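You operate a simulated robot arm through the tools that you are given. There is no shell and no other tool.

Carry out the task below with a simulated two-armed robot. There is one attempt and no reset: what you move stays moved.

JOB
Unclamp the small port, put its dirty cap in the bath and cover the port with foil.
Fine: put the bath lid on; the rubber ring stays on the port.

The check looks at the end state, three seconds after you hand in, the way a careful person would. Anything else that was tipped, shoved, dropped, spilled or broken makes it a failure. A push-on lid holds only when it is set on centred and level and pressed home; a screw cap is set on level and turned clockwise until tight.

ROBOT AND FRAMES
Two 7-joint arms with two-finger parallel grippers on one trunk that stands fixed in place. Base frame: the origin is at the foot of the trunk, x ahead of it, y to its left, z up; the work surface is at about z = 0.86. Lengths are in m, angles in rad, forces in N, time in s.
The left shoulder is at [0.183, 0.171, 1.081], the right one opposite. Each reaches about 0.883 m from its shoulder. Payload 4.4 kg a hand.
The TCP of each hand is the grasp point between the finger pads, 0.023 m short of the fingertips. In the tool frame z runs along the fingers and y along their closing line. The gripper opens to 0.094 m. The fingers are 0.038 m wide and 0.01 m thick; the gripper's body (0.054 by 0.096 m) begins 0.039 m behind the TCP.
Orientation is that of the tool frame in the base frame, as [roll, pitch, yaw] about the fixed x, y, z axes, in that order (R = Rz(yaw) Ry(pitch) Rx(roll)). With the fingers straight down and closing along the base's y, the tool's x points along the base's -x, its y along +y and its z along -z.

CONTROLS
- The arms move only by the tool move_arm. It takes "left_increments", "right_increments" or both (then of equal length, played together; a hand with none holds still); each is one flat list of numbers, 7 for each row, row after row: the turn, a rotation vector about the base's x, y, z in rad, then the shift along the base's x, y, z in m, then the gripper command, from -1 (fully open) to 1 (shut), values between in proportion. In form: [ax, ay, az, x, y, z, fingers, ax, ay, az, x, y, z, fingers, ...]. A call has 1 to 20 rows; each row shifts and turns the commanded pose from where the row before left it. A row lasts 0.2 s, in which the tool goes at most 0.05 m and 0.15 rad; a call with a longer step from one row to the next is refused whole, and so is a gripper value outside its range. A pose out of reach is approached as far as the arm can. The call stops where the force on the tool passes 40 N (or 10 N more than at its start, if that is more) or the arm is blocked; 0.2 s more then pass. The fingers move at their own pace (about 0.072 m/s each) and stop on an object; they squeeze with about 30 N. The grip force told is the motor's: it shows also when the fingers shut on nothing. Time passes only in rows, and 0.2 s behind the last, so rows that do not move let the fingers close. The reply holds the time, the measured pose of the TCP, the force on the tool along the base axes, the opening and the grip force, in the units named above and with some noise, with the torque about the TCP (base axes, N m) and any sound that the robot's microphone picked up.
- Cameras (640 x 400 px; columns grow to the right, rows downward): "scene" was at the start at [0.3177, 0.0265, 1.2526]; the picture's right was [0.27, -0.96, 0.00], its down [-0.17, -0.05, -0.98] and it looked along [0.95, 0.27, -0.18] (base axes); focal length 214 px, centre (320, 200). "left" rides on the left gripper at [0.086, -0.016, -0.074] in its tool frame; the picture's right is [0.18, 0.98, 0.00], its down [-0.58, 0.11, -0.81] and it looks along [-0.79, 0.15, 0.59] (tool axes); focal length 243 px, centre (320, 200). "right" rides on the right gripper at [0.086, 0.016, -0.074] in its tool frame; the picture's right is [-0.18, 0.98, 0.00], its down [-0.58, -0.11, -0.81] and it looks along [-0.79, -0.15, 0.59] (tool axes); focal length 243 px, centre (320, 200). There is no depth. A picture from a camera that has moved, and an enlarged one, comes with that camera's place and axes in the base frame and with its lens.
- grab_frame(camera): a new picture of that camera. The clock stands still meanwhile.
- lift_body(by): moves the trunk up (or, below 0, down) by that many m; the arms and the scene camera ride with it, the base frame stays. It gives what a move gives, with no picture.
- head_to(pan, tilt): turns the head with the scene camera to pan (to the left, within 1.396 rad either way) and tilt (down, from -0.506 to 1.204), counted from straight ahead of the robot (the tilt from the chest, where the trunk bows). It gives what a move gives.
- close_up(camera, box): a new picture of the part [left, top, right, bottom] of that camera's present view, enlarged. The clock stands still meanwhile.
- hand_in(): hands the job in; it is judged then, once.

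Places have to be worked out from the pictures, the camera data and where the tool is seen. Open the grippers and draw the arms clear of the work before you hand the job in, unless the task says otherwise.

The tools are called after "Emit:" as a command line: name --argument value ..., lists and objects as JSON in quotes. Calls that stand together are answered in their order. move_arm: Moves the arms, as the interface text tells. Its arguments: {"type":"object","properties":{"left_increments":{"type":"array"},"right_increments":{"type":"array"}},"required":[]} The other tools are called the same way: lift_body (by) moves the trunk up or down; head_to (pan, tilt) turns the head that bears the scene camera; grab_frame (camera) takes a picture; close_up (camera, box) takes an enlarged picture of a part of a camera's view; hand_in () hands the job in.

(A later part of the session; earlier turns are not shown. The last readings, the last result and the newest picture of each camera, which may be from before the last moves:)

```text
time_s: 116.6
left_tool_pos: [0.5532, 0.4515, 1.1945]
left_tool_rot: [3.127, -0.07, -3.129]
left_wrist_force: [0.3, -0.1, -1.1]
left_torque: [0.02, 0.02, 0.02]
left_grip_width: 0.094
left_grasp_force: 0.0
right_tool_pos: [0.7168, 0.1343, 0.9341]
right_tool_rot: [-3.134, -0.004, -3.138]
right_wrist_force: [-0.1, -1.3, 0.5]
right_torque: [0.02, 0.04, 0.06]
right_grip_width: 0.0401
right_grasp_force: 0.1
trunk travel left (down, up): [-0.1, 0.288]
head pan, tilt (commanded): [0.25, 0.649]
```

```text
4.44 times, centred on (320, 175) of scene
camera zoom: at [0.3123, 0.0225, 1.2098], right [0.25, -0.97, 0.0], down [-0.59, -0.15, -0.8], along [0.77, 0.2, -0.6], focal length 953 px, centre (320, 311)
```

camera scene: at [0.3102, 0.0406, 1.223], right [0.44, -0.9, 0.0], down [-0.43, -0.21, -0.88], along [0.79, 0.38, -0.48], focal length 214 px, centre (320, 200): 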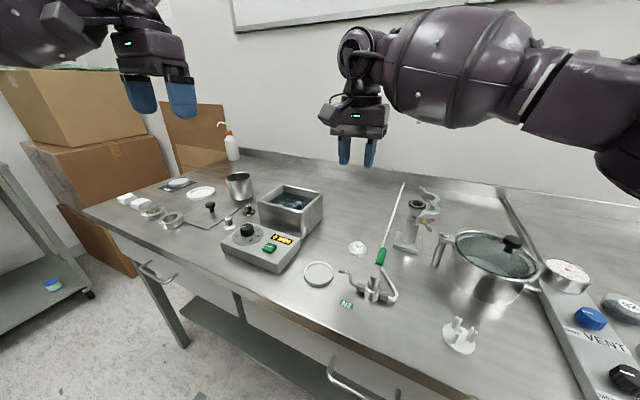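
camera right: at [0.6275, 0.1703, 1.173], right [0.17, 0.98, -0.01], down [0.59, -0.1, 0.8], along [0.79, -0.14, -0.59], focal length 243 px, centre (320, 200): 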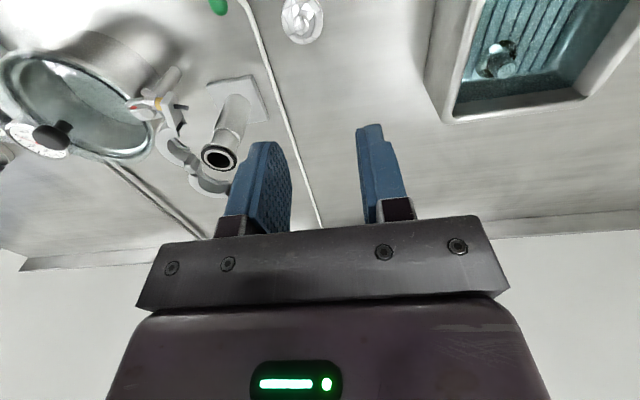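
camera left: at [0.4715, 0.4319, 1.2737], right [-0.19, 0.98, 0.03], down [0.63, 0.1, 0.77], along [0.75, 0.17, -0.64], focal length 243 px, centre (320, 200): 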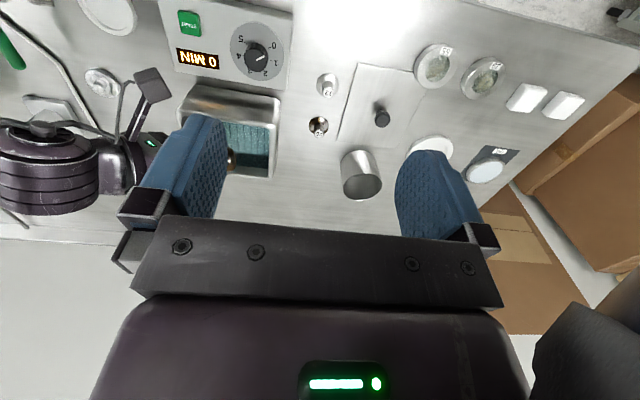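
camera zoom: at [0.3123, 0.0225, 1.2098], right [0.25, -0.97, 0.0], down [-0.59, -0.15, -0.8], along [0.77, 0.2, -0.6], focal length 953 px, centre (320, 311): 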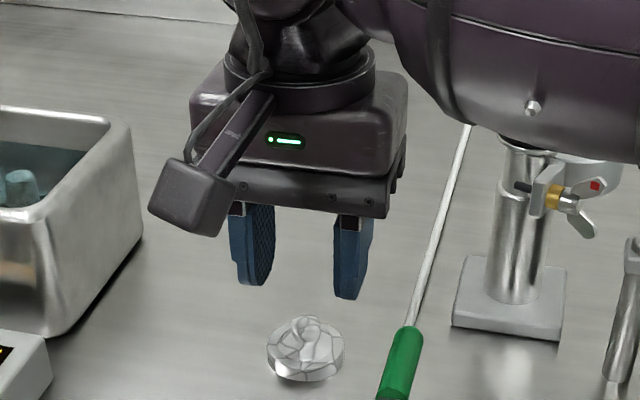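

The nub is centred between the fingers (≈(0.713, 0.1345)). I descend the last 35 mm so the tips straddle the nub.

Emit:
move_arm --right_increments '[0, 0, 0, -0.002, 0, -0.015, 0.15, 0, 0, 0, 0, 0, -0.012, 0.15, 0, 0, 0, 0, 0, -0.008, 0.15]'

Emit:
close_up --camera "right" --box '[220, 80, 420, 220]'

Emit:
close_up --camera "scene" --box '[270, 170, 370, 240]'

```text
time_s: 117.4
left_tool_pos: [0.5541, 0.4515, 1.1954]
left_tool_rot: [3.125, -0.068, -3.129]
left_wrist_force: [0.0, 0.3, 0.7]
left_torque: [0.0, 0.05, -0.01]
left_grip_width: 0.0942
left_grasp_force: 0.0
right_tool_pos: [0.7128, 0.1335, 0.8984]
right_tool_rot: [-3.136, -0.004, -3.141]
right_wrist_force: [0.1, 0.2, 0.1]
right_torque: [-0.01, 0.01, 0.0]
right_grip_width: 0.04
right_grasp_force: 0.1
trunk travel left (down, up): [-0.1, 0.288]
head pan, tilt (commanded): [0.25, 0.649]
```

```text
2.86 times, centred on (320, 150) of right
camera zoom: at [0.6267, 0.1511, 0.9717], right [0.18, 0.98, -0.01], down [0.58, -0.1, 0.81], along [0.79, -0.15, -0.59], focal length 693 px, centre (320, 343)
```

zoom: 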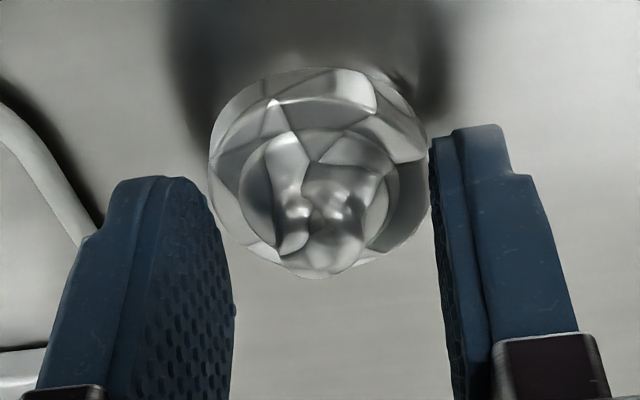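

```text
5.71 times, centred on (320, 205) of scene
camera zoom: at [0.3125, 0.0225, 1.2096], right [0.25, -0.97, 0.0], down [-0.59, -0.15, -0.8], along [0.77, 0.2, -0.6], focal length 1226 px, centre (320, 171)
```

zoom: 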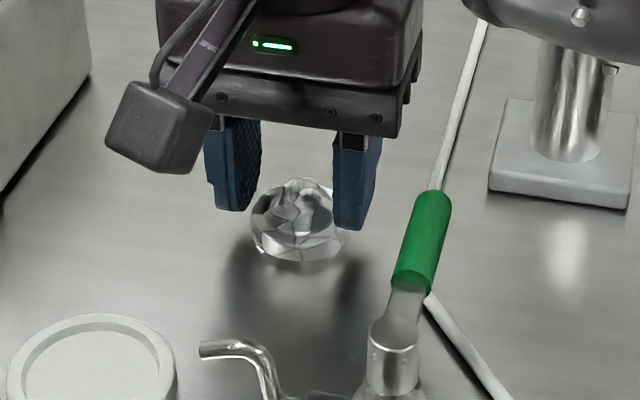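

The nub is at the right height and fore-aft position, ~2 mm left of centre. I shift 2 mm and close gently on it.

Emit:
move_arm --right_increments '[0, 0, 0, 0, 0.002, 0, 0.15, 0, 0, 0, 0, 0, 0, 0.5, 0, 0, 0, 0, 0, 0, 0.7, 0, 0, 0, 0, 0, 0, 0.9, 0, 0, 0, 0, 0, 0, 0.9]'

Emit:
close_up --camera "right" --box '[220, 80, 420, 220]'

```text
time_s: 118.6
left_tool_pos: [0.5534, 0.4513, 1.1948]
left_tool_rot: [3.127, -0.07, -3.127]
left_wrist_force: [0.3, -0.2, -0.1]
left_torque: [-0.01, -0.01, -0.01]
left_grip_width: 0.0944
left_grasp_force: 0.1
right_tool_pos: [0.7126, 0.1366, 0.8978]
right_tool_rot: [-3.134, -0.002, -3.14]
right_wrist_force: [0.8, 0.1, 1.7]
right_torque: [0.06, -0.05, 0.03]
right_grip_width: 0.0131
right_grasp_force: 30.0
trunk travel left (down, up): [-0.1, 0.288]
head pan, tilt (commanded): [0.25, 0.649]
```

```text
2.86 times, centred on (320, 150) of right
camera zoom: at [0.6265, 0.1531, 0.9721], right [0.18, 0.98, -0.01], down [0.58, -0.1, 0.81], along [0.79, -0.15, -0.59], focal length 693 px, centre (320, 343)
```

zoom: 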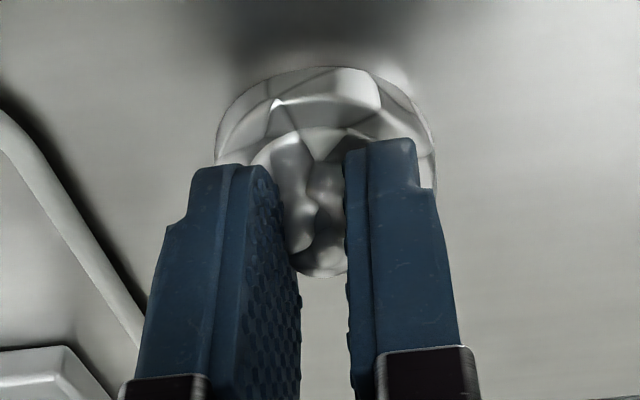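

The nub is held (13.1 mm). I lift straight up, slowly at first, and check that the foil hangs level.

Emit:
move_arm --right_increments '[0, 0, 0, 0, 0, 0.005, 0.9, 0, 0, 0, 0, 0, 0.01, 0.9, 0, 0, 0, 0, 0, 0.025, 0.9, 0, 0, 0, 0, 0, 0.04, 0.9, 0, 0, 0, 0, 0, 0.04, 0.9, 0, 0, 0, 0, 0, 0.04, 0.9, 0, 0, 0, 0, 0, 0.02, 0.9]'

Emit:
grab_frame --camera "right"

Emit:
close_up --camera "right" --box '[240, 60, 400, 180]'

Emit:
close_up --camera "scene" --box '[270, 80, 430, 190]'

```text
time_s: 120.2
left_tool_pos: [0.5534, 0.451, 1.1947]
left_tool_rot: [3.125, -0.067, -3.128]
left_wrist_force: [0.5, 0.4, 0.4]
left_torque: [0.0, 0.03, -0.03]
left_grip_width: 0.0941
left_grasp_force: 0.1
right_tool_pos: [0.7134, 0.137, 1.077]
right_tool_rot: [-3.135, -0.002, -3.138]
right_wrist_force: [0.0, -0.1, 0.0]
right_torque: [0.0, 0.04, -0.02]
right_grip_width: 0.0153
right_grasp_force: 29.6
trunk travel left (down, up): [-0.1, 0.288]
head pan, tilt (commanded): [0.25, 0.649]
```

```text
taken
camera right: at [0.6265, 0.1549, 1.1519], right [0.18, 0.98, -0.01], down [0.58, -0.1, 0.81], along [0.79, -0.15, -0.59], focal length 243 px, centre (320, 200)
```

right: 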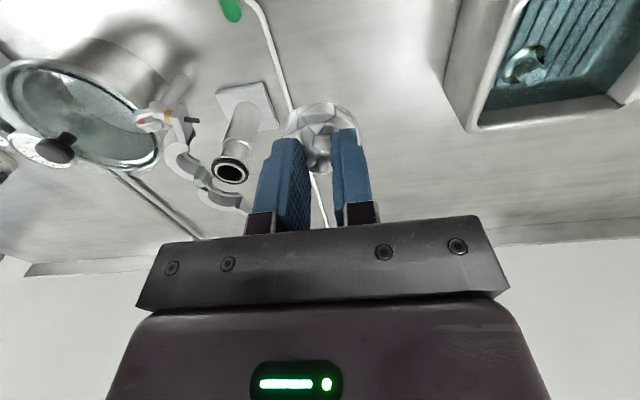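

```text
3.33 times, centred on (320, 120) of right
camera zoom: at [0.6265, 0.1549, 1.1519], right [0.18, 0.98, -0.01], down [0.58, -0.1, 0.81], along [0.79, -0.15, -0.59], focal length 809 px, centre (320, 467)
```

zoom: 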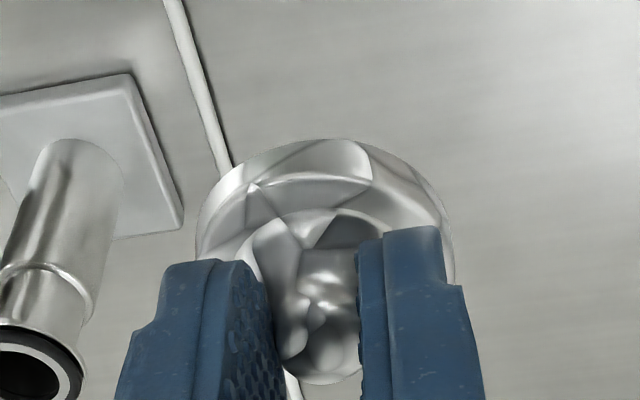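

```text
3.64 times, centred on (350, 135) of scene
camera zoom: at [0.3123, 0.0225, 1.2097], right [0.25, -0.97, 0.0], down [-0.59, -0.15, -0.8], along [0.77, 0.2, -0.6], focal length 780 px, centre (211, 436)
```

zoom: 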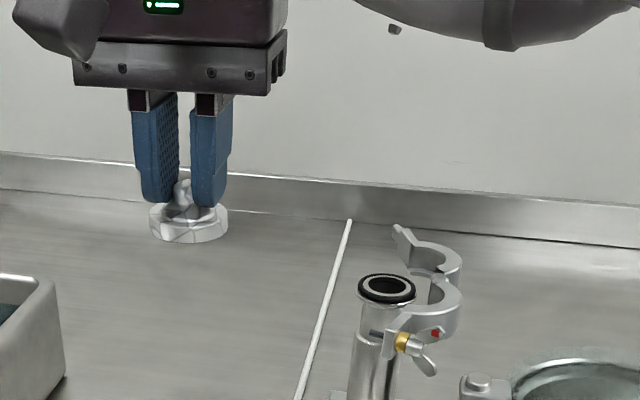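

The foil is lifted. I'll zoom in to verify it is level and to locate its rim relative to the gripper.

Emit:
close_up --camera "scene" --box '[295, 100, 355, 150]'

Emit:
close_up --camera "scene" --box '[345, 130, 405, 180]'

Emit:
close_up --camera "left" --box '[0, 60, 200, 200]'

```text
8.00 times, centred on (325, 125) of scene
camera zoom: at [0.3123, 0.0225, 1.2097], right [0.25, -0.97, 0.0], down [-0.59, -0.15, -0.8], along [0.77, 0.2, -0.6], focal length 1716 px, centre (280, 800)
```

zoom: 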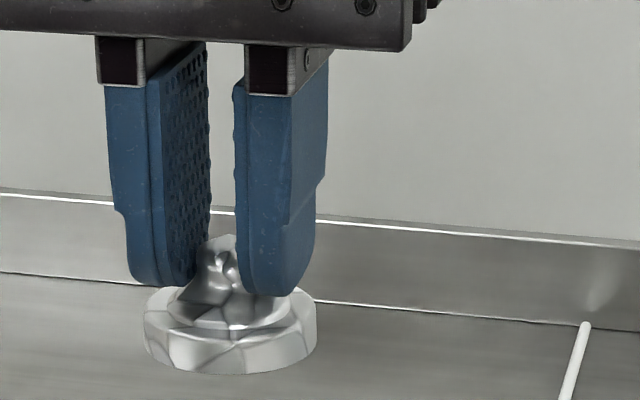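

```text
8.00 times, centred on (375, 155) of scene
camera zoom: at [0.3123, 0.0225, 1.2097], right [0.25, -0.97, 0.0], down [-0.59, -0.15, -0.8], along [0.77, 0.2, -0.6], focal length 1716 px, centre (-120, 560)
```

zoom: 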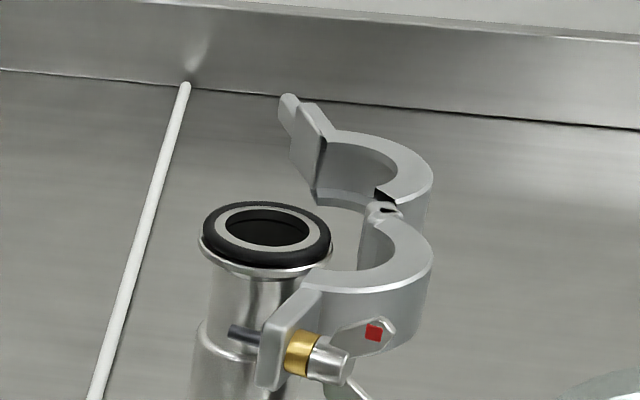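

```text
2.86 times, centred on (100, 130) of left
camera zoom: at [0.4709, 0.4319, 1.2741], right [-0.19, 0.98, 0.03], down [0.63, 0.1, 0.77], along [0.75, 0.17, -0.64], focal length 693 px, centre (949, 400)
```

zoom: 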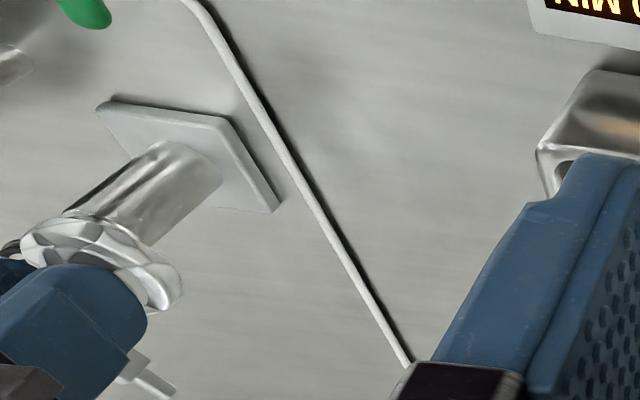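

The foil is level and centred about (+0.5, +1.3) mm from the TCP. I move it over the port at height (port axis ≈ (0.7955, 0.026)).

Emit:
move_arm --right_increments '[0, 0, 0, 0.0204, -0.028, 0, 0.9, 0, 0, 0, 0.0204, -0.028, 0, 0.9, 0, 0, 0, 0.0204, -0.028, 0, 0.9, 0, 0, 0, 0.0204, -0.0283, 0, 0.9, 0, 0, 0, 0, 0, -0.01, 0.9]'

Emit:
head_to --pan 0.05 --tilt 0.45

Emit:
close_up --camera "scene" --box '[290, 140, 370, 200]'

Emit:
close_up --camera "right" --box '[240, 60, 400, 180]'

Emit:
close_up --camera "left" --box '[0, 60, 200, 220]'

```text
time_s: 121.4
left_tool_pos: [0.5531, 0.4526, 1.1947]
left_tool_rot: [3.125, -0.069, -3.131]
left_wrist_force: [0.8, -0.5, 0.2]
left_torque: [-0.02, 0.01, 0.02]
left_grip_width: 0.0941
left_grasp_force: 0.1
right_tool_pos: [0.7974, 0.0229, 1.0682]
right_tool_rot: [-3.134, -0.004, -3.138]
right_wrist_force: [-0.8, 0.3, -1.0]
right_torque: [-0.01, 0.0, -0.01]
right_grip_width: 0.0155
right_grasp_force: 30.6
trunk travel left (down, up): [-0.1, 0.288]
head pan, tilt (commanded): [0.25, 0.649]
```

```text
time_s: 122.2
left_tool_pos: [0.5537, 0.4516, 1.1947]
left_tool_rot: [3.125, -0.068, -3.13]
left_wrist_force: [0.7, 0.0, 0.5]
left_torque: [-0.05, -0.02, -0.01]
left_grip_width: 0.0938
left_grasp_force: 0.0
right_tool_pos: [0.7961, 0.0246, 1.0687]
right_tool_rot: [-3.136, -0.004, -3.14]
right_wrist_force: [0.0, -0.1, -1.0]
right_torque: [-0.01, 0.01, 0.01]
right_grip_width: 0.0155
right_grasp_force: 30.1
trunk travel left (down, up): [-0.1, 0.288]
head pan, tilt (commanded): [0.051, 0.45]
```

```text
6.67 times, centred on (330, 170) of scene
camera zoom: at [0.32, 0.0057, 1.2275], right [0.05, -1.0, 0.0], down [-0.44, -0.02, -0.9], along [0.9, 0.05, -0.44], focal length 1430 px, centre (253, 400)
```

zoom: 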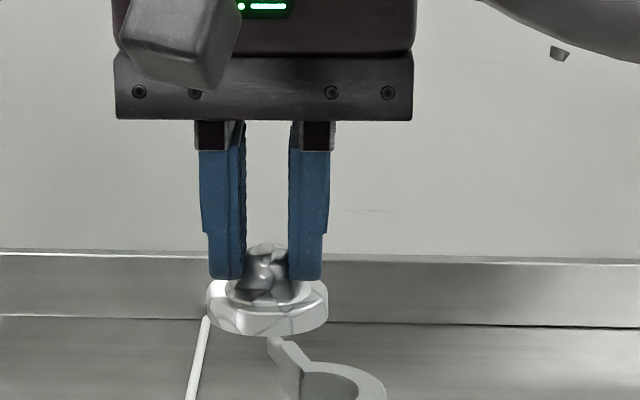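

```text
3.33 times, centred on (320, 120) of right
camera zoom: at [0.7101, 0.0417, 1.1435], right [0.18, 0.98, -0.01], down [0.58, -0.1, 0.81], along [0.79, -0.15, -0.59], focal length 809 px, centre (320, 467)
```

zoom: 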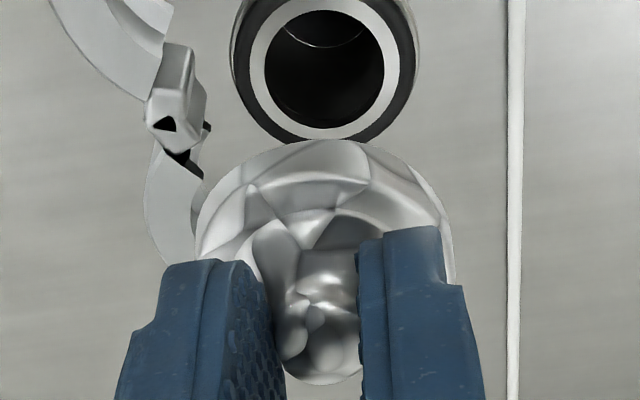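

```text
2.50 times, centred on (100, 140) of left
camera zoom: at [0.4709, 0.4319, 1.2741], right [-0.19, 0.98, 0.03], down [0.63, 0.1, 0.77], along [0.75, 0.17, -0.64], focal length 606 px, centre (870, 350)
```

zoom: 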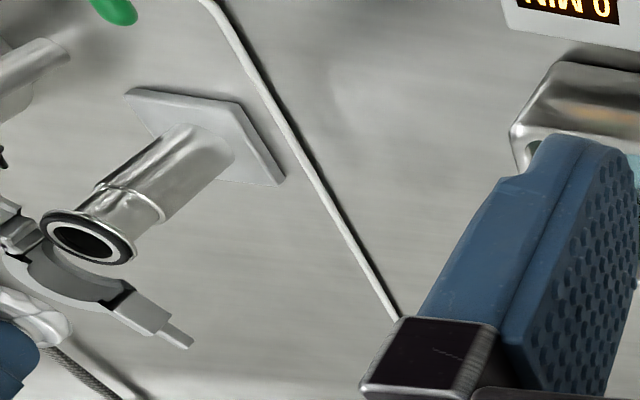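

The right camera sees both the port opening and the held foil. I'll zoom to measure their relative offset precisely.

Emit:
close_up --camera "right" --box '[275, 55, 375, 130]'

Emit:
close_up --camera "scene" --box '[305, 155, 355, 195]'

```text
5.33 times, centred on (325, 92) of right
camera zoom: at [0.7101, 0.0417, 1.1435], right [0.18, 0.98, -0.01], down [0.58, -0.1, 0.81], along [0.79, -0.15, -0.59], focal length 1294 px, centre (293, 773)
```

zoom: 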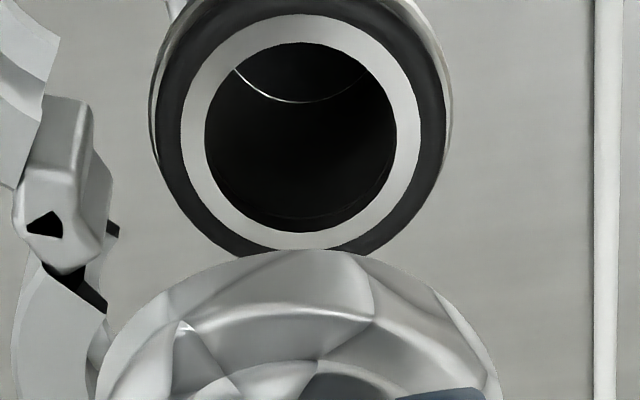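

```text
10.00 times, centred on (330, 175) of scene
camera zoom: at [0.32, 0.0057, 1.2275], right [0.05, -1.0, 0.0], down [-0.44, -0.02, -0.9], along [0.9, 0.05, -0.44], focal length 2145 px, centre (220, 450)
```

zoom: 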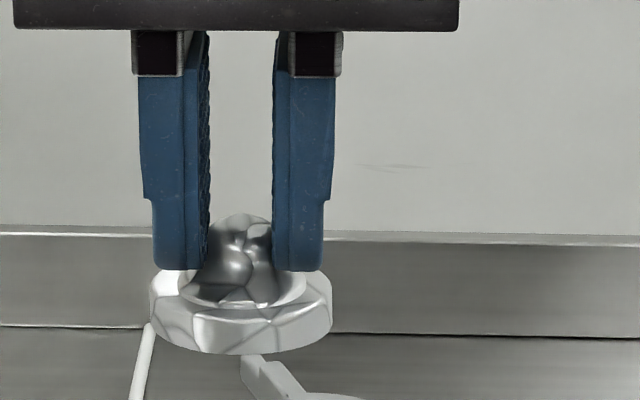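

In the right camera frame the foil is ~1.5 mm too far forward and laterally aligned. I correct by (-1.5, +0.5) mm and lower to just above the ring.

Emit:
move_arm --right_increments '[0, 0, 0, -0.0015, 0.0005, 0, 0.9, 0, 0, 0, 0, 0, -0.015, 0.9, 0, 0, 0, 0, 0, -0.015, 0.9, 0, 0, 0, 0, 0, -0.01, 0.9, 0, 0, 0, 0, 0, 0, 0.9]'

Emit:
close_up --camera "scene" --box '[300, 155, 370, 210]'

Emit:
close_up --camera "right" --box '[265, 55, 385, 145]'

```text
time_s: 123.3
left_tool_pos: [0.5529, 0.4501, 1.1947]
left_tool_rot: [3.126, -0.067, -3.13]
left_wrist_force: [0.3, 0.3, -0.6]
left_torque: [-0.01, 0.03, 0.01]
left_grip_width: 0.0943
left_grasp_force: 0.0
right_tool_pos: [0.7941, 0.0239, 1.0274]
right_tool_rot: [-3.134, -0.005, -3.141]
right_wrist_force: [0.2, -0.6, 1.3]
right_torque: [0.0, -0.03, 0.0]
right_grip_width: 0.0157
right_grasp_force: 29.9
trunk travel left (down, up): [-0.1, 0.288]
head pan, tilt (commanded): [0.051, 0.45]
```

```text
7.27 times, centred on (335, 182) of scene
camera zoom: at [0.3199, 0.0056, 1.2276], right [0.05, -1.0, 0.0], down [-0.43, -0.02, -0.9], along [0.9, 0.05, -0.44], focal length 1560 px, centre (211, 327)
```

zoom: 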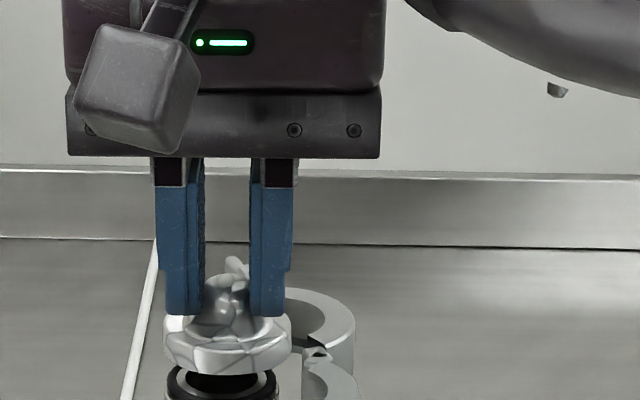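

```text
4.44 times, centred on (325, 100) of right
camera zoom: at [0.7083, 0.0408, 1.1027], right [0.18, 0.98, -0.01], down [0.58, -0.1, 0.81], along [0.79, -0.15, -0.59], focal length 1078 px, centre (298, 644)
```

zoom: 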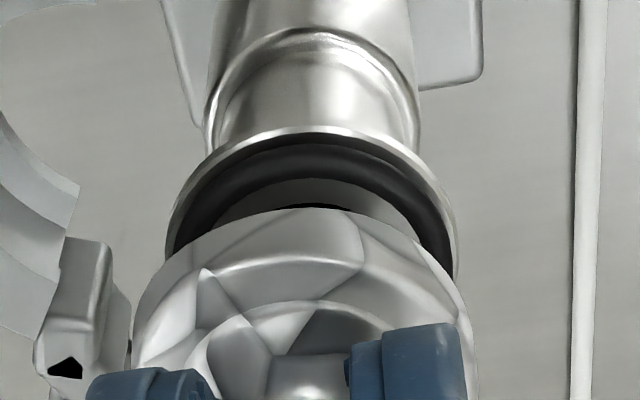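

The close views show the foil ~1.3 mm too far right (−y) relative to the port and well placed fore-aft. I correct that and lower in small steps, watching force.

Emit:
move_arm --right_increments '[0, 0, 0, 0, 0.0013, 0, 0.9, 0, 0, 0, 0, 0, -0.005, 0.9, 0, 0, 0, 0, 0, -0.003, 0.9, 0, 0, 0, 0, 0, -0.003, 0.9, 0, 0, 0, 0, 0, -0.003, 0.9]'

Emit:
close_up --camera "scene" --box '[300, 155, 370, 210]'

Emit:
close_up --camera "right" --box '[265, 55, 385, 145]'

```text
time_s: 124.5
left_tool_pos: [0.5534, 0.4513, 1.1947]
left_tool_rot: [3.126, -0.068, -3.129]
left_wrist_force: [-0.2, 0.3, 0.2]
left_torque: [-0.01, 0.04, 0.01]
left_grip_width: 0.0938
left_grasp_force: 0.0
right_tool_pos: [0.7936, 0.0243, 1.0135]
right_tool_rot: [-3.136, -0.002, -3.139]
right_wrist_force: [-0.7, -0.1, 0.5]
right_torque: [-0.04, 0.0, 0.01]
right_grip_width: 0.0154
right_grasp_force: 29.8
trunk travel left (down, up): [-0.1, 0.288]
head pan, tilt (commanded): [0.051, 0.45]
```

```text
7.27 times, centred on (335, 182) of scene
camera zoom: at [0.3201, 0.0056, 1.2275], right [0.05, -1.0, 0.0], down [-0.43, -0.02, -0.9], along [0.9, 0.05, -0.44], focal length 1560 px, centre (211, 327)
```

zoom: 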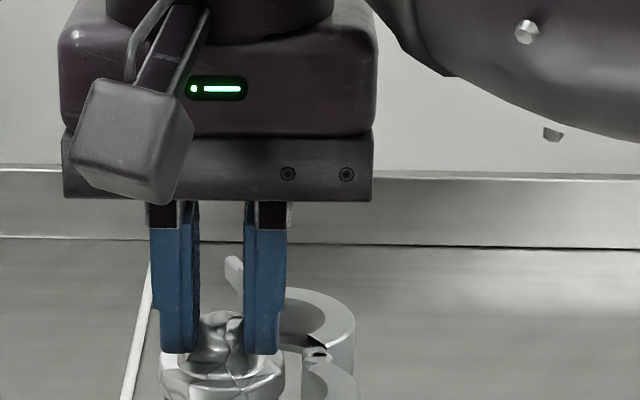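

```text
4.44 times, centred on (325, 100) of right
camera zoom: at [0.7079, 0.0426, 1.0888], right [0.18, 0.98, -0.01], down [0.58, -0.1, 0.81], along [0.79, -0.15, -0.59], focal length 1078 px, centre (298, 644)
```

zoom: 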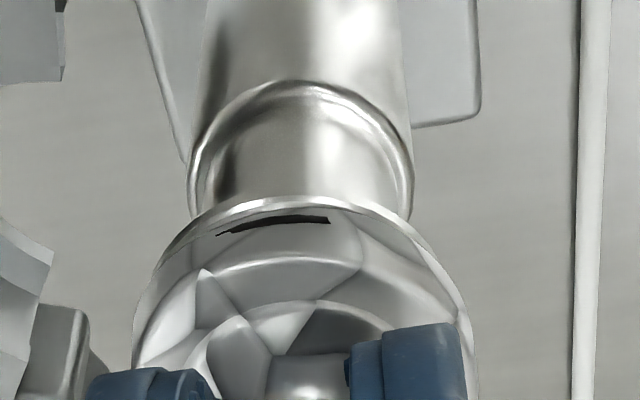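

The foil skirt is going over the ring with no resistance and looks centred. I continue down in 2–3 mm steps until it seats.

Emit:
move_arm --right_increments '[0, 0, 0, 0, 0, -0.003, 0.9, 0, 0, 0, 0, 0, -0.003, 0.9, 0, 0, 0, 0, 0, -0.002, 0.9]'

Emit:
close_up --camera "right" --box '[265, 55, 385, 145]'

```text
time_s: 125.3
left_tool_pos: [0.552, 0.4516, 1.1972]
left_tool_rot: [3.126, -0.068, -3.129]
left_wrist_force: [0.4, -0.3, 0.0]
left_torque: [0.01, -0.01, -0.04]
left_grip_width: 0.0938
left_grasp_force: 0.1
right_tool_pos: [0.7919, 0.0252, 1.0094]
right_tool_rot: [-3.137, 0.002, -3.139]
right_wrist_force: [5.2, -0.8, 20.0]
right_torque: [0.02, 0.03, -0.05]
right_grip_width: 0.0157
right_grasp_force: 30.5
trunk travel left (down, up): [-0.1, 0.288]
head pan, tilt (commanded): [0.051, 0.45]
```

```text
4.44 times, centred on (325, 100) of right
camera zoom: at [0.7064, 0.0428, 1.0838], right [0.18, 0.98, 0.0], down [0.58, -0.1, 0.81], along [0.79, -0.15, -0.59], focal length 1078 px, centre (298, 644)
```

zoom: 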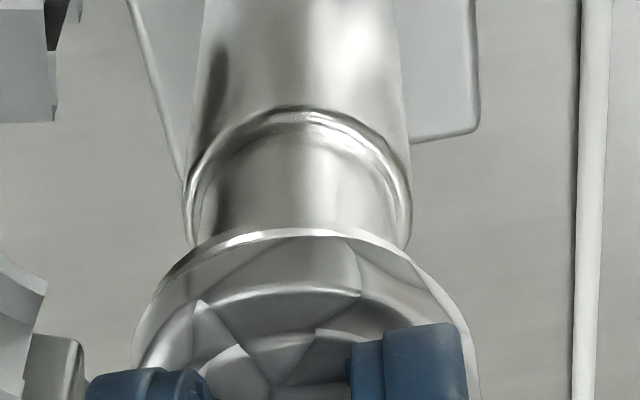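

There's 20 N of vertical contact and +5 N in x, suggesting the foil is slightly too far back (−x). I'll shift forward 1.5 mm with no extra press and re-read.

Emit:
move_arm --right_increments '[0, 0, 0, 0, 0, 0.003, 0.9, 0, 0, 0, 0.0015, 0, 0, 0.9, 0, 0, 0, 0, 0, -0.002, 0.9, 0, 0, 0, 0, 0, 0, 0.9]'

Emit:
close_up --camera "right" --box '[265, 55, 385, 145]'

Emit:
close_up --camera "scene" --box '[305, 175, 365, 220]'

```text
time_s: 126.3
left_tool_pos: [0.5515, 0.4527, 1.1959]
left_tool_rot: [3.126, -0.064, -3.129]
left_wrist_force: [0.4, -0.3, 0.4]
left_torque: [0.06, -0.04, 0.01]
left_grip_width: 0.0938
left_grasp_force: 0.1
right_tool_pos: [0.7937, 0.0249, 1.0092]
right_tool_rot: [-3.137, -0.001, -3.138]
right_wrist_force: [-5.9, 2.5, 18.9]
right_torque: [0.05, 0.32, -0.01]
right_grip_width: 0.0154
right_grasp_force: 30.2
trunk travel left (down, up): [-0.1, 0.288]
head pan, tilt (commanded): [0.051, 0.45]
```

```text
4.44 times, centred on (325, 100) of right
camera zoom: at [0.707, 0.0428, 1.0836], right [0.18, 0.98, -0.01], down [0.58, -0.1, 0.81], along [0.79, -0.15, -0.59], focal length 1078 px, centre (298, 644)
```

zoom: 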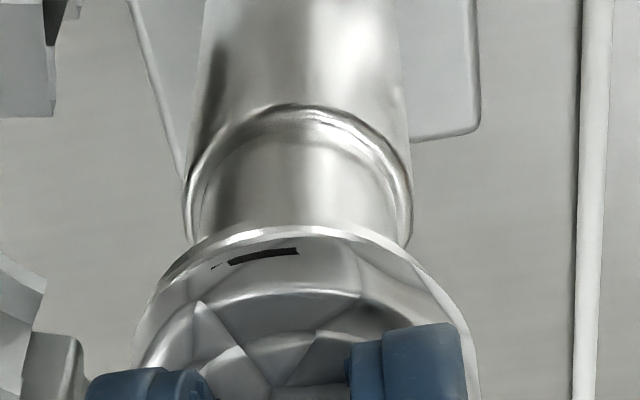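

```text
8.89 times, centred on (335, 198) of scene
camera zoom: at [0.3177, 0.0058, 1.2284], right [0.05, -1.0, 0.0], down [-0.43, -0.02, -0.9], along [0.9, 0.05, -0.43], focal length 1906 px, centre (187, 222)
```

zoom: 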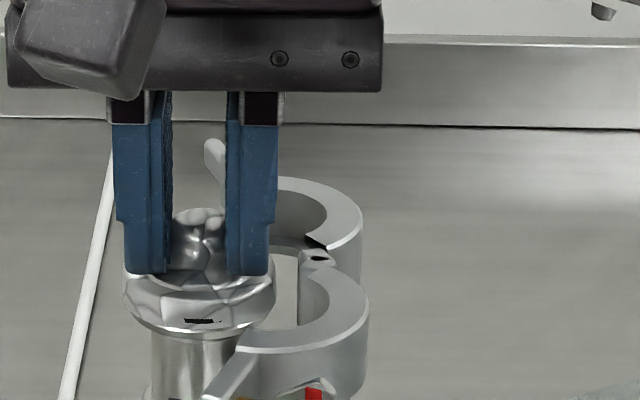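

Now Fx is −6 N and the rubber ring peeks through at the front, so the true centre is between: about 0.8 mm back. I lift slightly, re-centre and press down again gradually.

Emit:
move_arm --right_increments '[0, 0, 0, 0, 0, 0.004, 0.9, 0, 0, 0, -0.0008, -0.0003, 0, 0.9, 0, 0, 0, 0, 0, -0.003, 0.9, 0, 0, 0, 0, 0, -0.002, 0.9, 0, 0, 0, 0, 0, 0, 0.9]'

Emit:
close_up --camera "right" --box '[265, 55, 385, 145]'

Emit:
close_up --camera "scene" --box '[305, 175, 365, 220]'

```text
time_s: 127.5
left_tool_pos: [0.5512, 0.4524, 1.196]
left_tool_rot: [3.125, -0.064, -3.13]
left_wrist_force: [0.1, 0.7, -0.4]
left_torque: [0.01, -0.02, 0.0]
left_grip_width: 0.0939
left_grasp_force: 0.1
right_tool_pos: [0.7936, 0.0247, 1.0087]
right_tool_rot: [-3.137, 0.002, -3.141]
right_wrist_force: [3.4, 3.1, 21.1]
right_torque: [0.09, 0.08, 0.0]
right_grip_width: 0.0154
right_grasp_force: 29.8
trunk travel left (down, up): [-0.1, 0.288]
head pan, tilt (commanded): [0.051, 0.45]
```

```text
4.44 times, centred on (325, 100) of right
camera zoom: at [0.7073, 0.0425, 1.0831], right [0.18, 0.98, -0.01], down [0.58, -0.1, 0.81], along [0.79, -0.15, -0.59], focal length 1078 px, centre (298, 644)
```

zoom: 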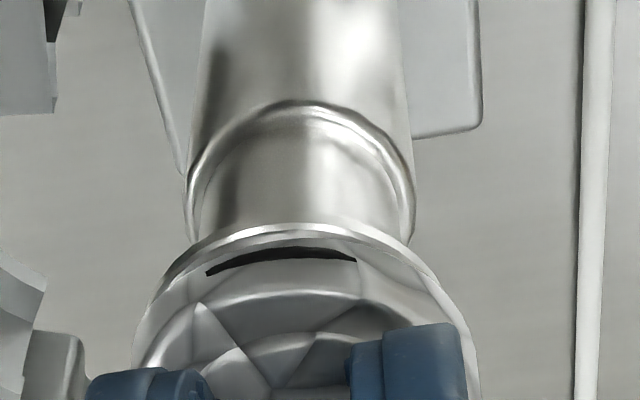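

```text
8.89 times, centred on (335, 198) of scene
camera zoom: at [0.3182, 0.0059, 1.2284], right [0.05, -1.0, 0.0], down [-0.43, -0.02, -0.9], along [0.9, 0.05, -0.43], focal length 1906 px, centre (187, 222)
```

zoom: 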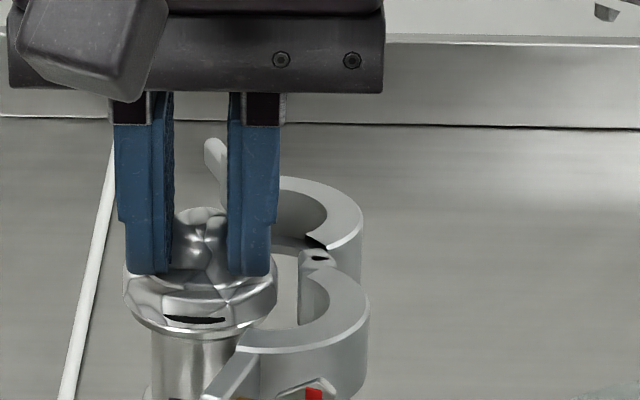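

The readings and pictures are ambiguous about how far the skirt has gone. I'll take higher zooms of the front edge from both cameras before pressing more.

Emit:
close_up --camera "right" --box '[290, 75, 360, 125]'

Emit:
close_up --camera "scene" --box '[318, 190, 350, 212]'

Emit:
close_up --camera "left" --box '[0, 90, 120, 180]'

```text
8.00 times, centred on (325, 100) of right
camera zoom: at [0.7073, 0.0425, 1.0831], right [0.18, 0.98, -0.01], down [0.58, -0.1, 0.81], along [0.79, -0.15, -0.59], focal length 1941 px, centre (280, 1000)
```

zoom: 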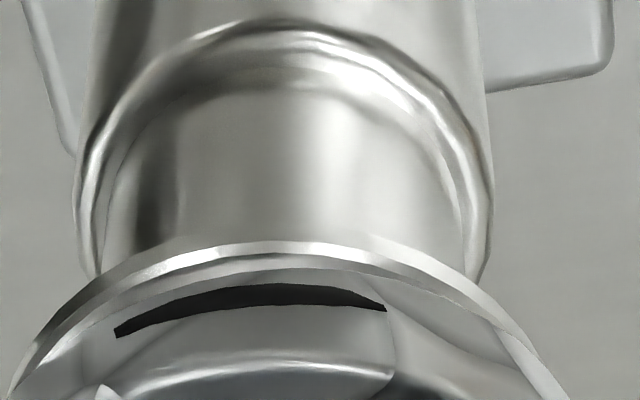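

```text
16.00 times, centred on (334, 201) of scene
camera zoom: at [0.3182, 0.0059, 1.2284], right [0.05, -1.0, 0.0], down [-0.43, -0.02, -0.9], along [0.9, 0.05, -0.43], focal length 3432 px, centre (96, 184)
```

zoom: 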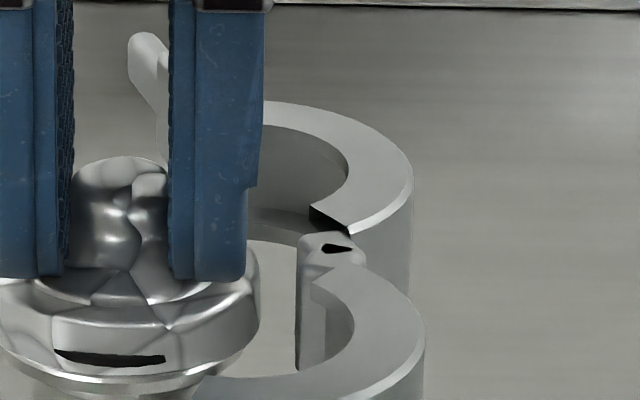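

```text
4.44 times, centred on (60, 135) of left
camera zoom: at [0.4689, 0.4321, 1.2754], right [-0.19, 0.98, 0.03], down [0.63, 0.1, 0.77], along [0.75, 0.17, -0.64], focal length 1078 px, centre (1476, 489)
```

zoom: 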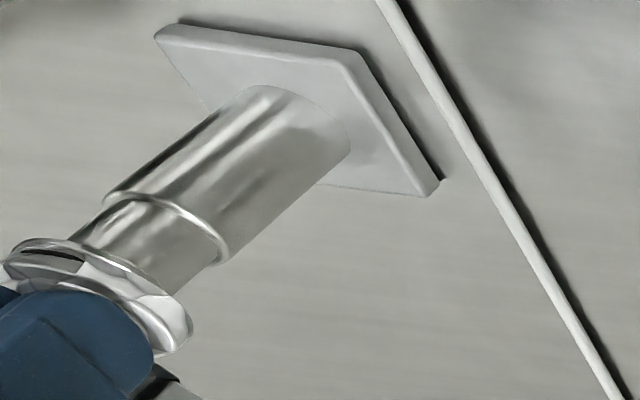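

Now it's clear: the skirt's bottom edge sits on the flange all round, and the rubber ring just peeks through the front facet because the foil is ~1 mm too far forward. I ease up, shift back 1 mm, and press home with ~30 N.

Emit:
move_arm --right_increments '[0, 0, 0, 0, 0, 0.003, 0.9, 0, 0, 0, -0.001, -0.0002, 0, 0.9, 0, 0, 0, 0, 0, -0.003, 0.9, 0, 0, 0, 0, 0, -0.0018, 0.9, 0, 0, 0, 0, 0, 0, 0.9]'

Emit:
close_up --camera "right" --box '[280, 65, 370, 130]'

Emit:
close_up --camera "scene" --box '[312, 185, 352, 213]'

```text
time_s: 128.8
left_tool_pos: [0.5507, 0.4519, 1.1961]
left_tool_rot: [3.126, -0.066, -3.131]
left_wrist_force: [-0.5, 1.2, 0.7]
left_torque: [0.0, 0.03, -0.01]
left_grip_width: 0.0942
left_grasp_force: 0.1
right_tool_pos: [0.793, 0.025, 1.007]
right_tool_rot: [-3.136, -0.001, -3.14]
right_wrist_force: [5.3, 2.4, 25.0]
right_torque: [0.11, -0.11, 0.02]
right_grip_width: 0.0155
right_grasp_force: 30.5
trunk travel left (down, up): [-0.1, 0.288]
head pan, tilt (commanded): [0.051, 0.45]
```

```text
6.15 times, centred on (325, 98) of right
camera zoom: at [0.7062, 0.042, 1.0809], right [0.18, 0.98, -0.01], down [0.58, -0.1, 0.81], along [0.79, -0.15, -0.59], focal length 1493 px, centre (289, 831)
```

zoom: 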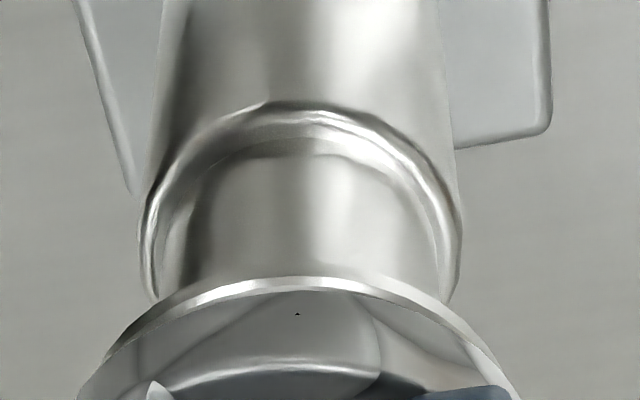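

```text
14.29 times, centred on (332, 199) of scene
camera zoom: at [0.3181, 0.0058, 1.2284], right [0.05, -1.0, 0.0], down [-0.43, -0.02, -0.9], along [0.9, 0.05, -0.43], focal length 3064 px, centre (149, 214)
```

zoom: 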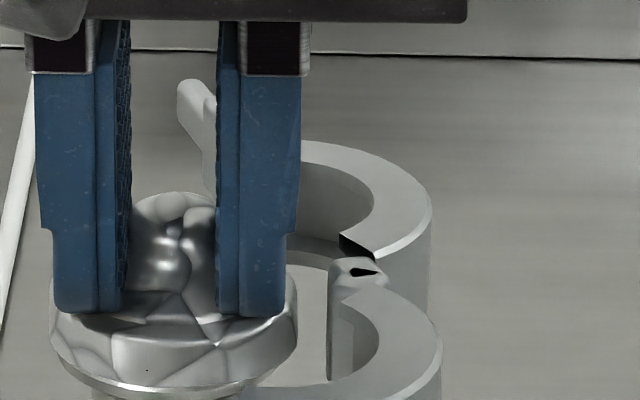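

The ring no longer shows through — the foil is centred and its skirt sits on the flange. One more firm press, then I'll release.

Emit:
move_arm --right_increments '[0, 0, 0, -0.0002, 0, -0.0012, 0.9, 0, 0, 0, 0, 0, -0.0008, 0.9, 0, 0, 0, 0, 0, 0, 0.9]'

Emit:
close_up --camera "scene" --box '[312, 185, 352, 213]'

```text
time_s: 129.6
left_tool_pos: [0.5496, 0.4508, 1.1983]
left_tool_rot: [3.127, -0.066, -3.13]
left_wrist_force: [0.1, 0.1, 0.5]
left_torque: [0.0, 0.0, 0.01]
left_grip_width: 0.0941
left_grasp_force: 0.0
right_tool_pos: [0.7917, 0.024, 1.0064]
right_tool_rot: [-3.139, 0.002, -3.139]
right_wrist_force: [0.7, -0.1, 31.2]
right_torque: [0.06, -0.5, -0.02]
right_grip_width: 0.0155
right_grasp_force: 30.6
trunk travel left (down, up): [-0.1, 0.288]
head pan, tilt (commanded): [0.051, 0.45]
```

```text
14.29 times, centred on (332, 199) of scene
camera zoom: at [0.3171, 0.0056, 1.2287], right [0.05, -1.0, 0.0], down [-0.43, -0.02, -0.9], along [0.9, 0.05, -0.43], focal length 3064 px, centre (149, 214)
```

zoom: 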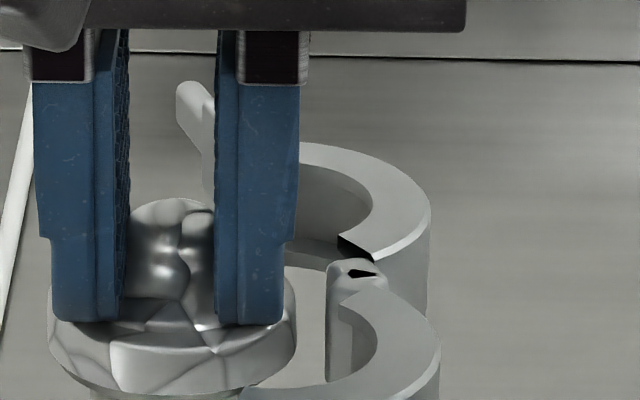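

The skirt has now slipped down over the flange rim (the bright edge is covered). I check from the right camera and whether it's level.

Emit:
close_up --camera "right" --box '[270, 60, 380, 140]'

Emit:
close_up --camera "scene" --box '[305, 180, 365, 225]'

Emit:
close_up --camera "left" --box '[0, 90, 120, 180]'

```text
5.00 times, centred on (325, 100) of right
camera zoom: at [0.7045, 0.0419, 1.0803], right [0.18, 0.98, -0.01], down [0.58, -0.1, 0.81], along [0.79, -0.15, -0.59], focal length 1213 px, centre (295, 700)
```

zoom: 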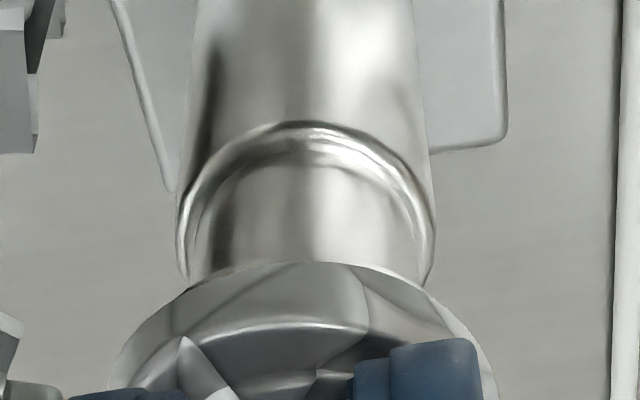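

```text
8.89 times, centred on (335, 202) of scene
camera zoom: at [0.3171, 0.0056, 1.2287], right [0.05, -1.0, 0.0], down [-0.43, -0.02, -0.9], along [0.9, 0.05, -0.43], focal length 1906 px, centre (187, 178)
```

zoom: 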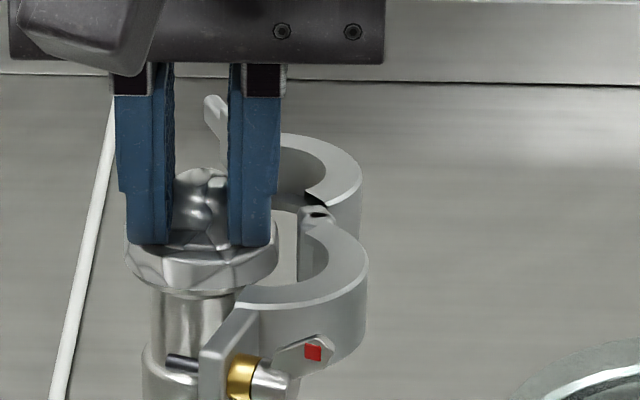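

```text
4.44 times, centred on (60, 135) of left
camera zoom: at [0.4678, 0.4318, 1.2758], right [-0.19, 0.98, 0.03], down [0.63, 0.1, 0.77], along [0.75, 0.17, -0.64], focal length 1078 px, centre (1476, 489)
```

zoom: 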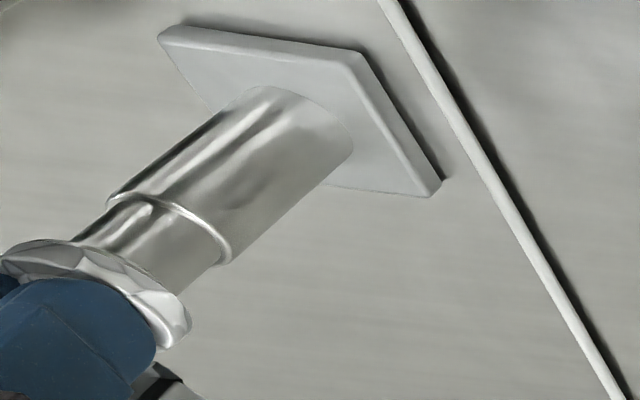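

Torque about y (−0.5 N·m) shows the remaining contact is at the rear edge: the front has slipped over, the rear hasn't. I nudge forward in tiny steps while keeping the press.

Emit:
move_arm --right_increments '[0, 0, 0, 0.0005, 0, 0, 0.9, 0, 0, 0, 0.0005, 0, 0, 0.9, 0, 0, 0, 0.0004, 0, 0, 0.9]'

Emit:
close_up --camera "scene" --box '[305, 180, 365, 225]'

Emit:
close_up --camera "right" --box '[270, 60, 380, 140]'

```text
time_s: 130.3
left_tool_pos: [0.5486, 0.4527, 1.1976]
left_tool_rot: [3.126, -0.063, -3.13]
left_wrist_force: [-0.6, 0.1, 0.3]
left_torque: [-0.01, -0.03, 0.05]
left_grip_width: 0.0936
left_grasp_force: 0.1
right_tool_pos: [0.7906, 0.0256, 1.0058]
right_tool_rot: [-3.135, 0.001, -3.139]
right_wrist_force: [-12.4, -2.8, 29.7]
right_torque: [-0.02, -0.05, -0.02]
right_grip_width: 0.0155
right_grasp_force: 30.1
trunk travel left (down, up): [-0.1, 0.288]
head pan, tilt (commanded): [0.051, 0.45]
```

```text
8.89 times, centred on (335, 202) of scene
camera zoom: at [0.3161, 0.0053, 1.2288], right [0.05, -1.0, 0.0], down [-0.43, -0.02, -0.9], along [0.9, 0.05, -0.43], focal length 1906 px, centre (187, 178)
```

zoom: 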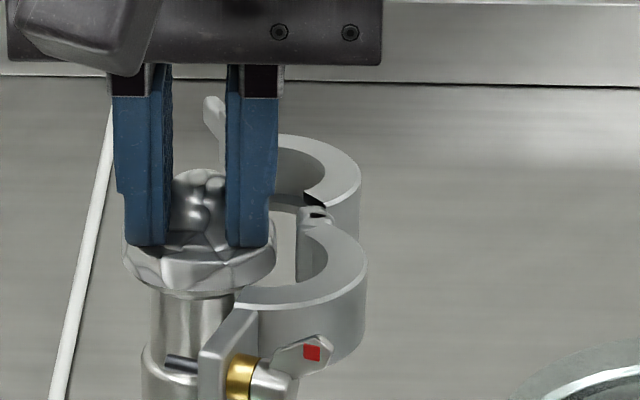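

```text
5.00 times, centred on (325, 100) of right
camera zoom: at [0.7046, 0.0422, 1.0804], right [0.18, 0.98, -0.01], down [0.58, -0.1, 0.81], along [0.79, -0.15, -0.59], focal length 1213 px, centre (295, 700)
```

zoom: 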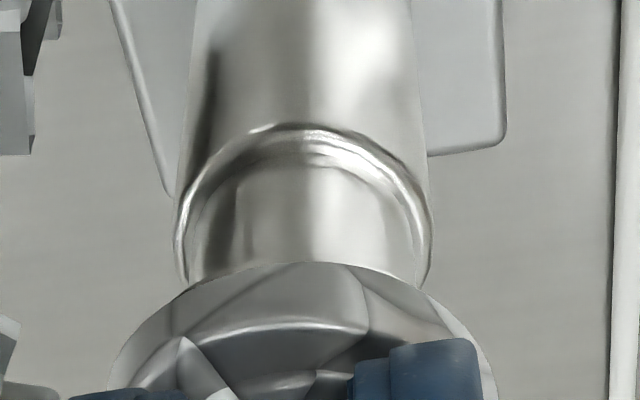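

Fx −12 N is friction: the rear skirt still rests on the flange while the foil is ~1–2 mm too far back. I unload vertically so it can slide forward to its commanded position, then press again.

Emit:
move_arm --right_increments '[0, 0, 0, 0, 0, 0.0035, 0.9, 0, 0, 0, 0, 0, 0.001, 0.9, 0, 0, 0, 0, 0, 0, 0.9]'

Emit:
close_up --camera "scene" --box '[305, 180, 365, 225]'

Emit:
close_up --camera "right" --box '[270, 60, 380, 140]'

```text
time_s: 131.2
left_tool_pos: [0.55, 0.4517, 1.1957]
left_tool_rot: [3.125, -0.067, -3.128]
left_wrist_force: [0.6, -1.0, 0.2]
left_torque: [0.0, 0.01, -0.02]
left_grip_width: 0.0939
left_grasp_force: 0.0
right_tool_pos: [0.793, 0.0248, 1.006]
right_tool_rot: [-3.136, -0.005, -3.138]
right_wrist_force: [-19.8, -1.1, 9.4]
right_torque: [-0.02, 0.42, 0.04]
right_grip_width: 0.0157
right_grasp_force: 30.2
trunk travel left (down, up): [-0.1, 0.288]
head pan, tilt (commanded): [0.051, 0.45]
```

```text
8.89 times, centred on (335, 202) of scene
camera zoom: at [0.3176, 0.0056, 1.2279], right [0.05, -1.0, 0.0], down [-0.43, -0.02, -0.9], along [0.9, 0.05, -0.43], focal length 1906 px, centre (187, 178)
```

zoom: 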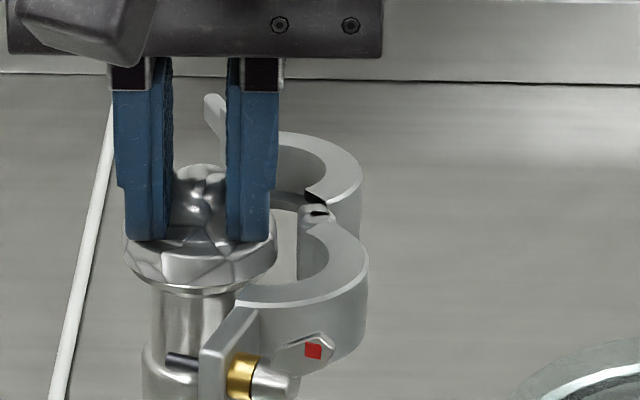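

```text
5.00 times, centred on (325, 100) of right
camera zoom: at [0.7061, 0.0425, 1.0812], right [0.18, 0.98, -0.01], down [0.59, -0.1, 0.8], along [0.79, -0.15, -0.59], focal length 1213 px, centre (295, 700)
```

zoom: 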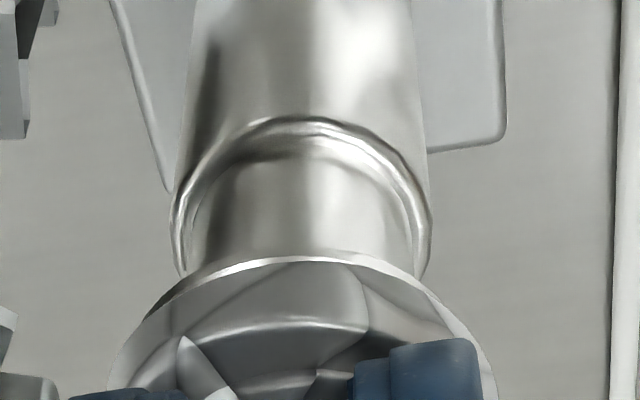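

With the vertical load reduced, the foil is pushed forward against the flange front, and the remaining vertical contact is right at the rear rim — about to slip over. I press down again now.

Emit:
move_arm --right_increments '[0, 0, 0, 0, 0, -0.002, 0.9, 0, 0, 0, 0, 0, -0.002, 0.9, 0, 0.02, 0, 0, 0, -0.001, 0.9, 0, 0, 0, 0, 0, 0, 0.9]'

Emit:
close_up --camera "scene" --box '[305, 180, 365, 225]'

Emit:
close_up --camera "right" --box '[270, 60, 380, 140]'

```text
time_s: 132.2
left_tool_pos: [0.55, 0.4516, 1.1971]
left_tool_rot: [3.126, -0.064, -3.127]
left_wrist_force: [0.0, -0.2, -0.7]
left_torque: [0.02, 0.0, -0.01]
left_grip_width: 0.094
left_grasp_force: 0.0
right_tool_pos: [0.7938, 0.0253, 1.0065]
right_tool_rot: [-3.137, -0.017, -3.139]
right_wrist_force: [-11.8, 1.9, 21.8]
right_torque: [0.06, -0.03, 0.02]
right_grip_width: 0.0158
right_grasp_force: 29.9
trunk travel left (down, up): [-0.1, 0.288]
head pan, tilt (commanded): [0.051, 0.45]
```

```text
8.89 times, centred on (335, 202) of scene
camera zoom: at [0.3167, 0.0058, 1.2289], right [0.05, -1.0, 0.0], down [-0.43, -0.02, -0.9], along [0.9, 0.05, -0.43], focal length 1906 px, centre (187, 178)
```

zoom: 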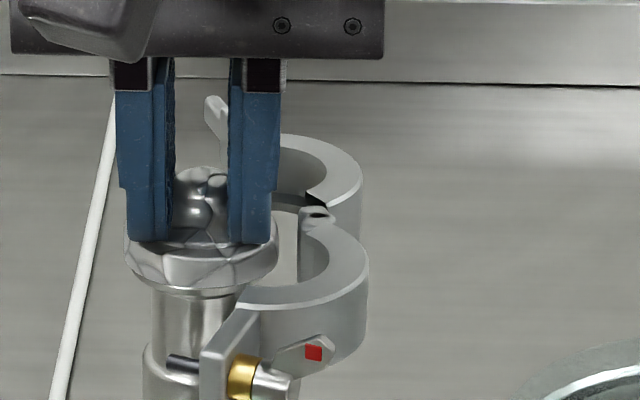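

```text
5.00 times, centred on (325, 100) of right
camera zoom: at [0.7074, 0.0422, 1.0822], right [0.18, 0.98, -0.01], down [0.6, -0.1, 0.8], along [0.78, -0.15, -0.6], focal length 1213 px, centre (295, 700)
```

zoom: 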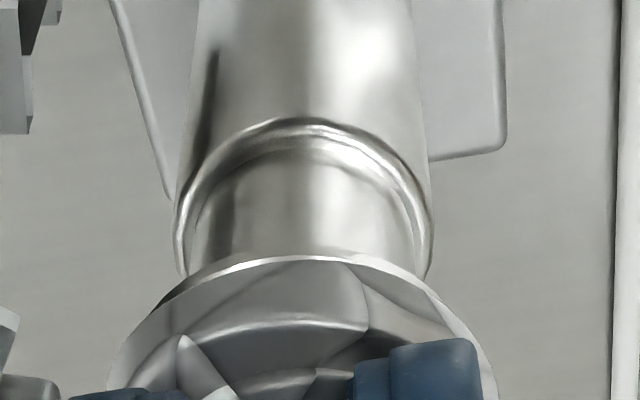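

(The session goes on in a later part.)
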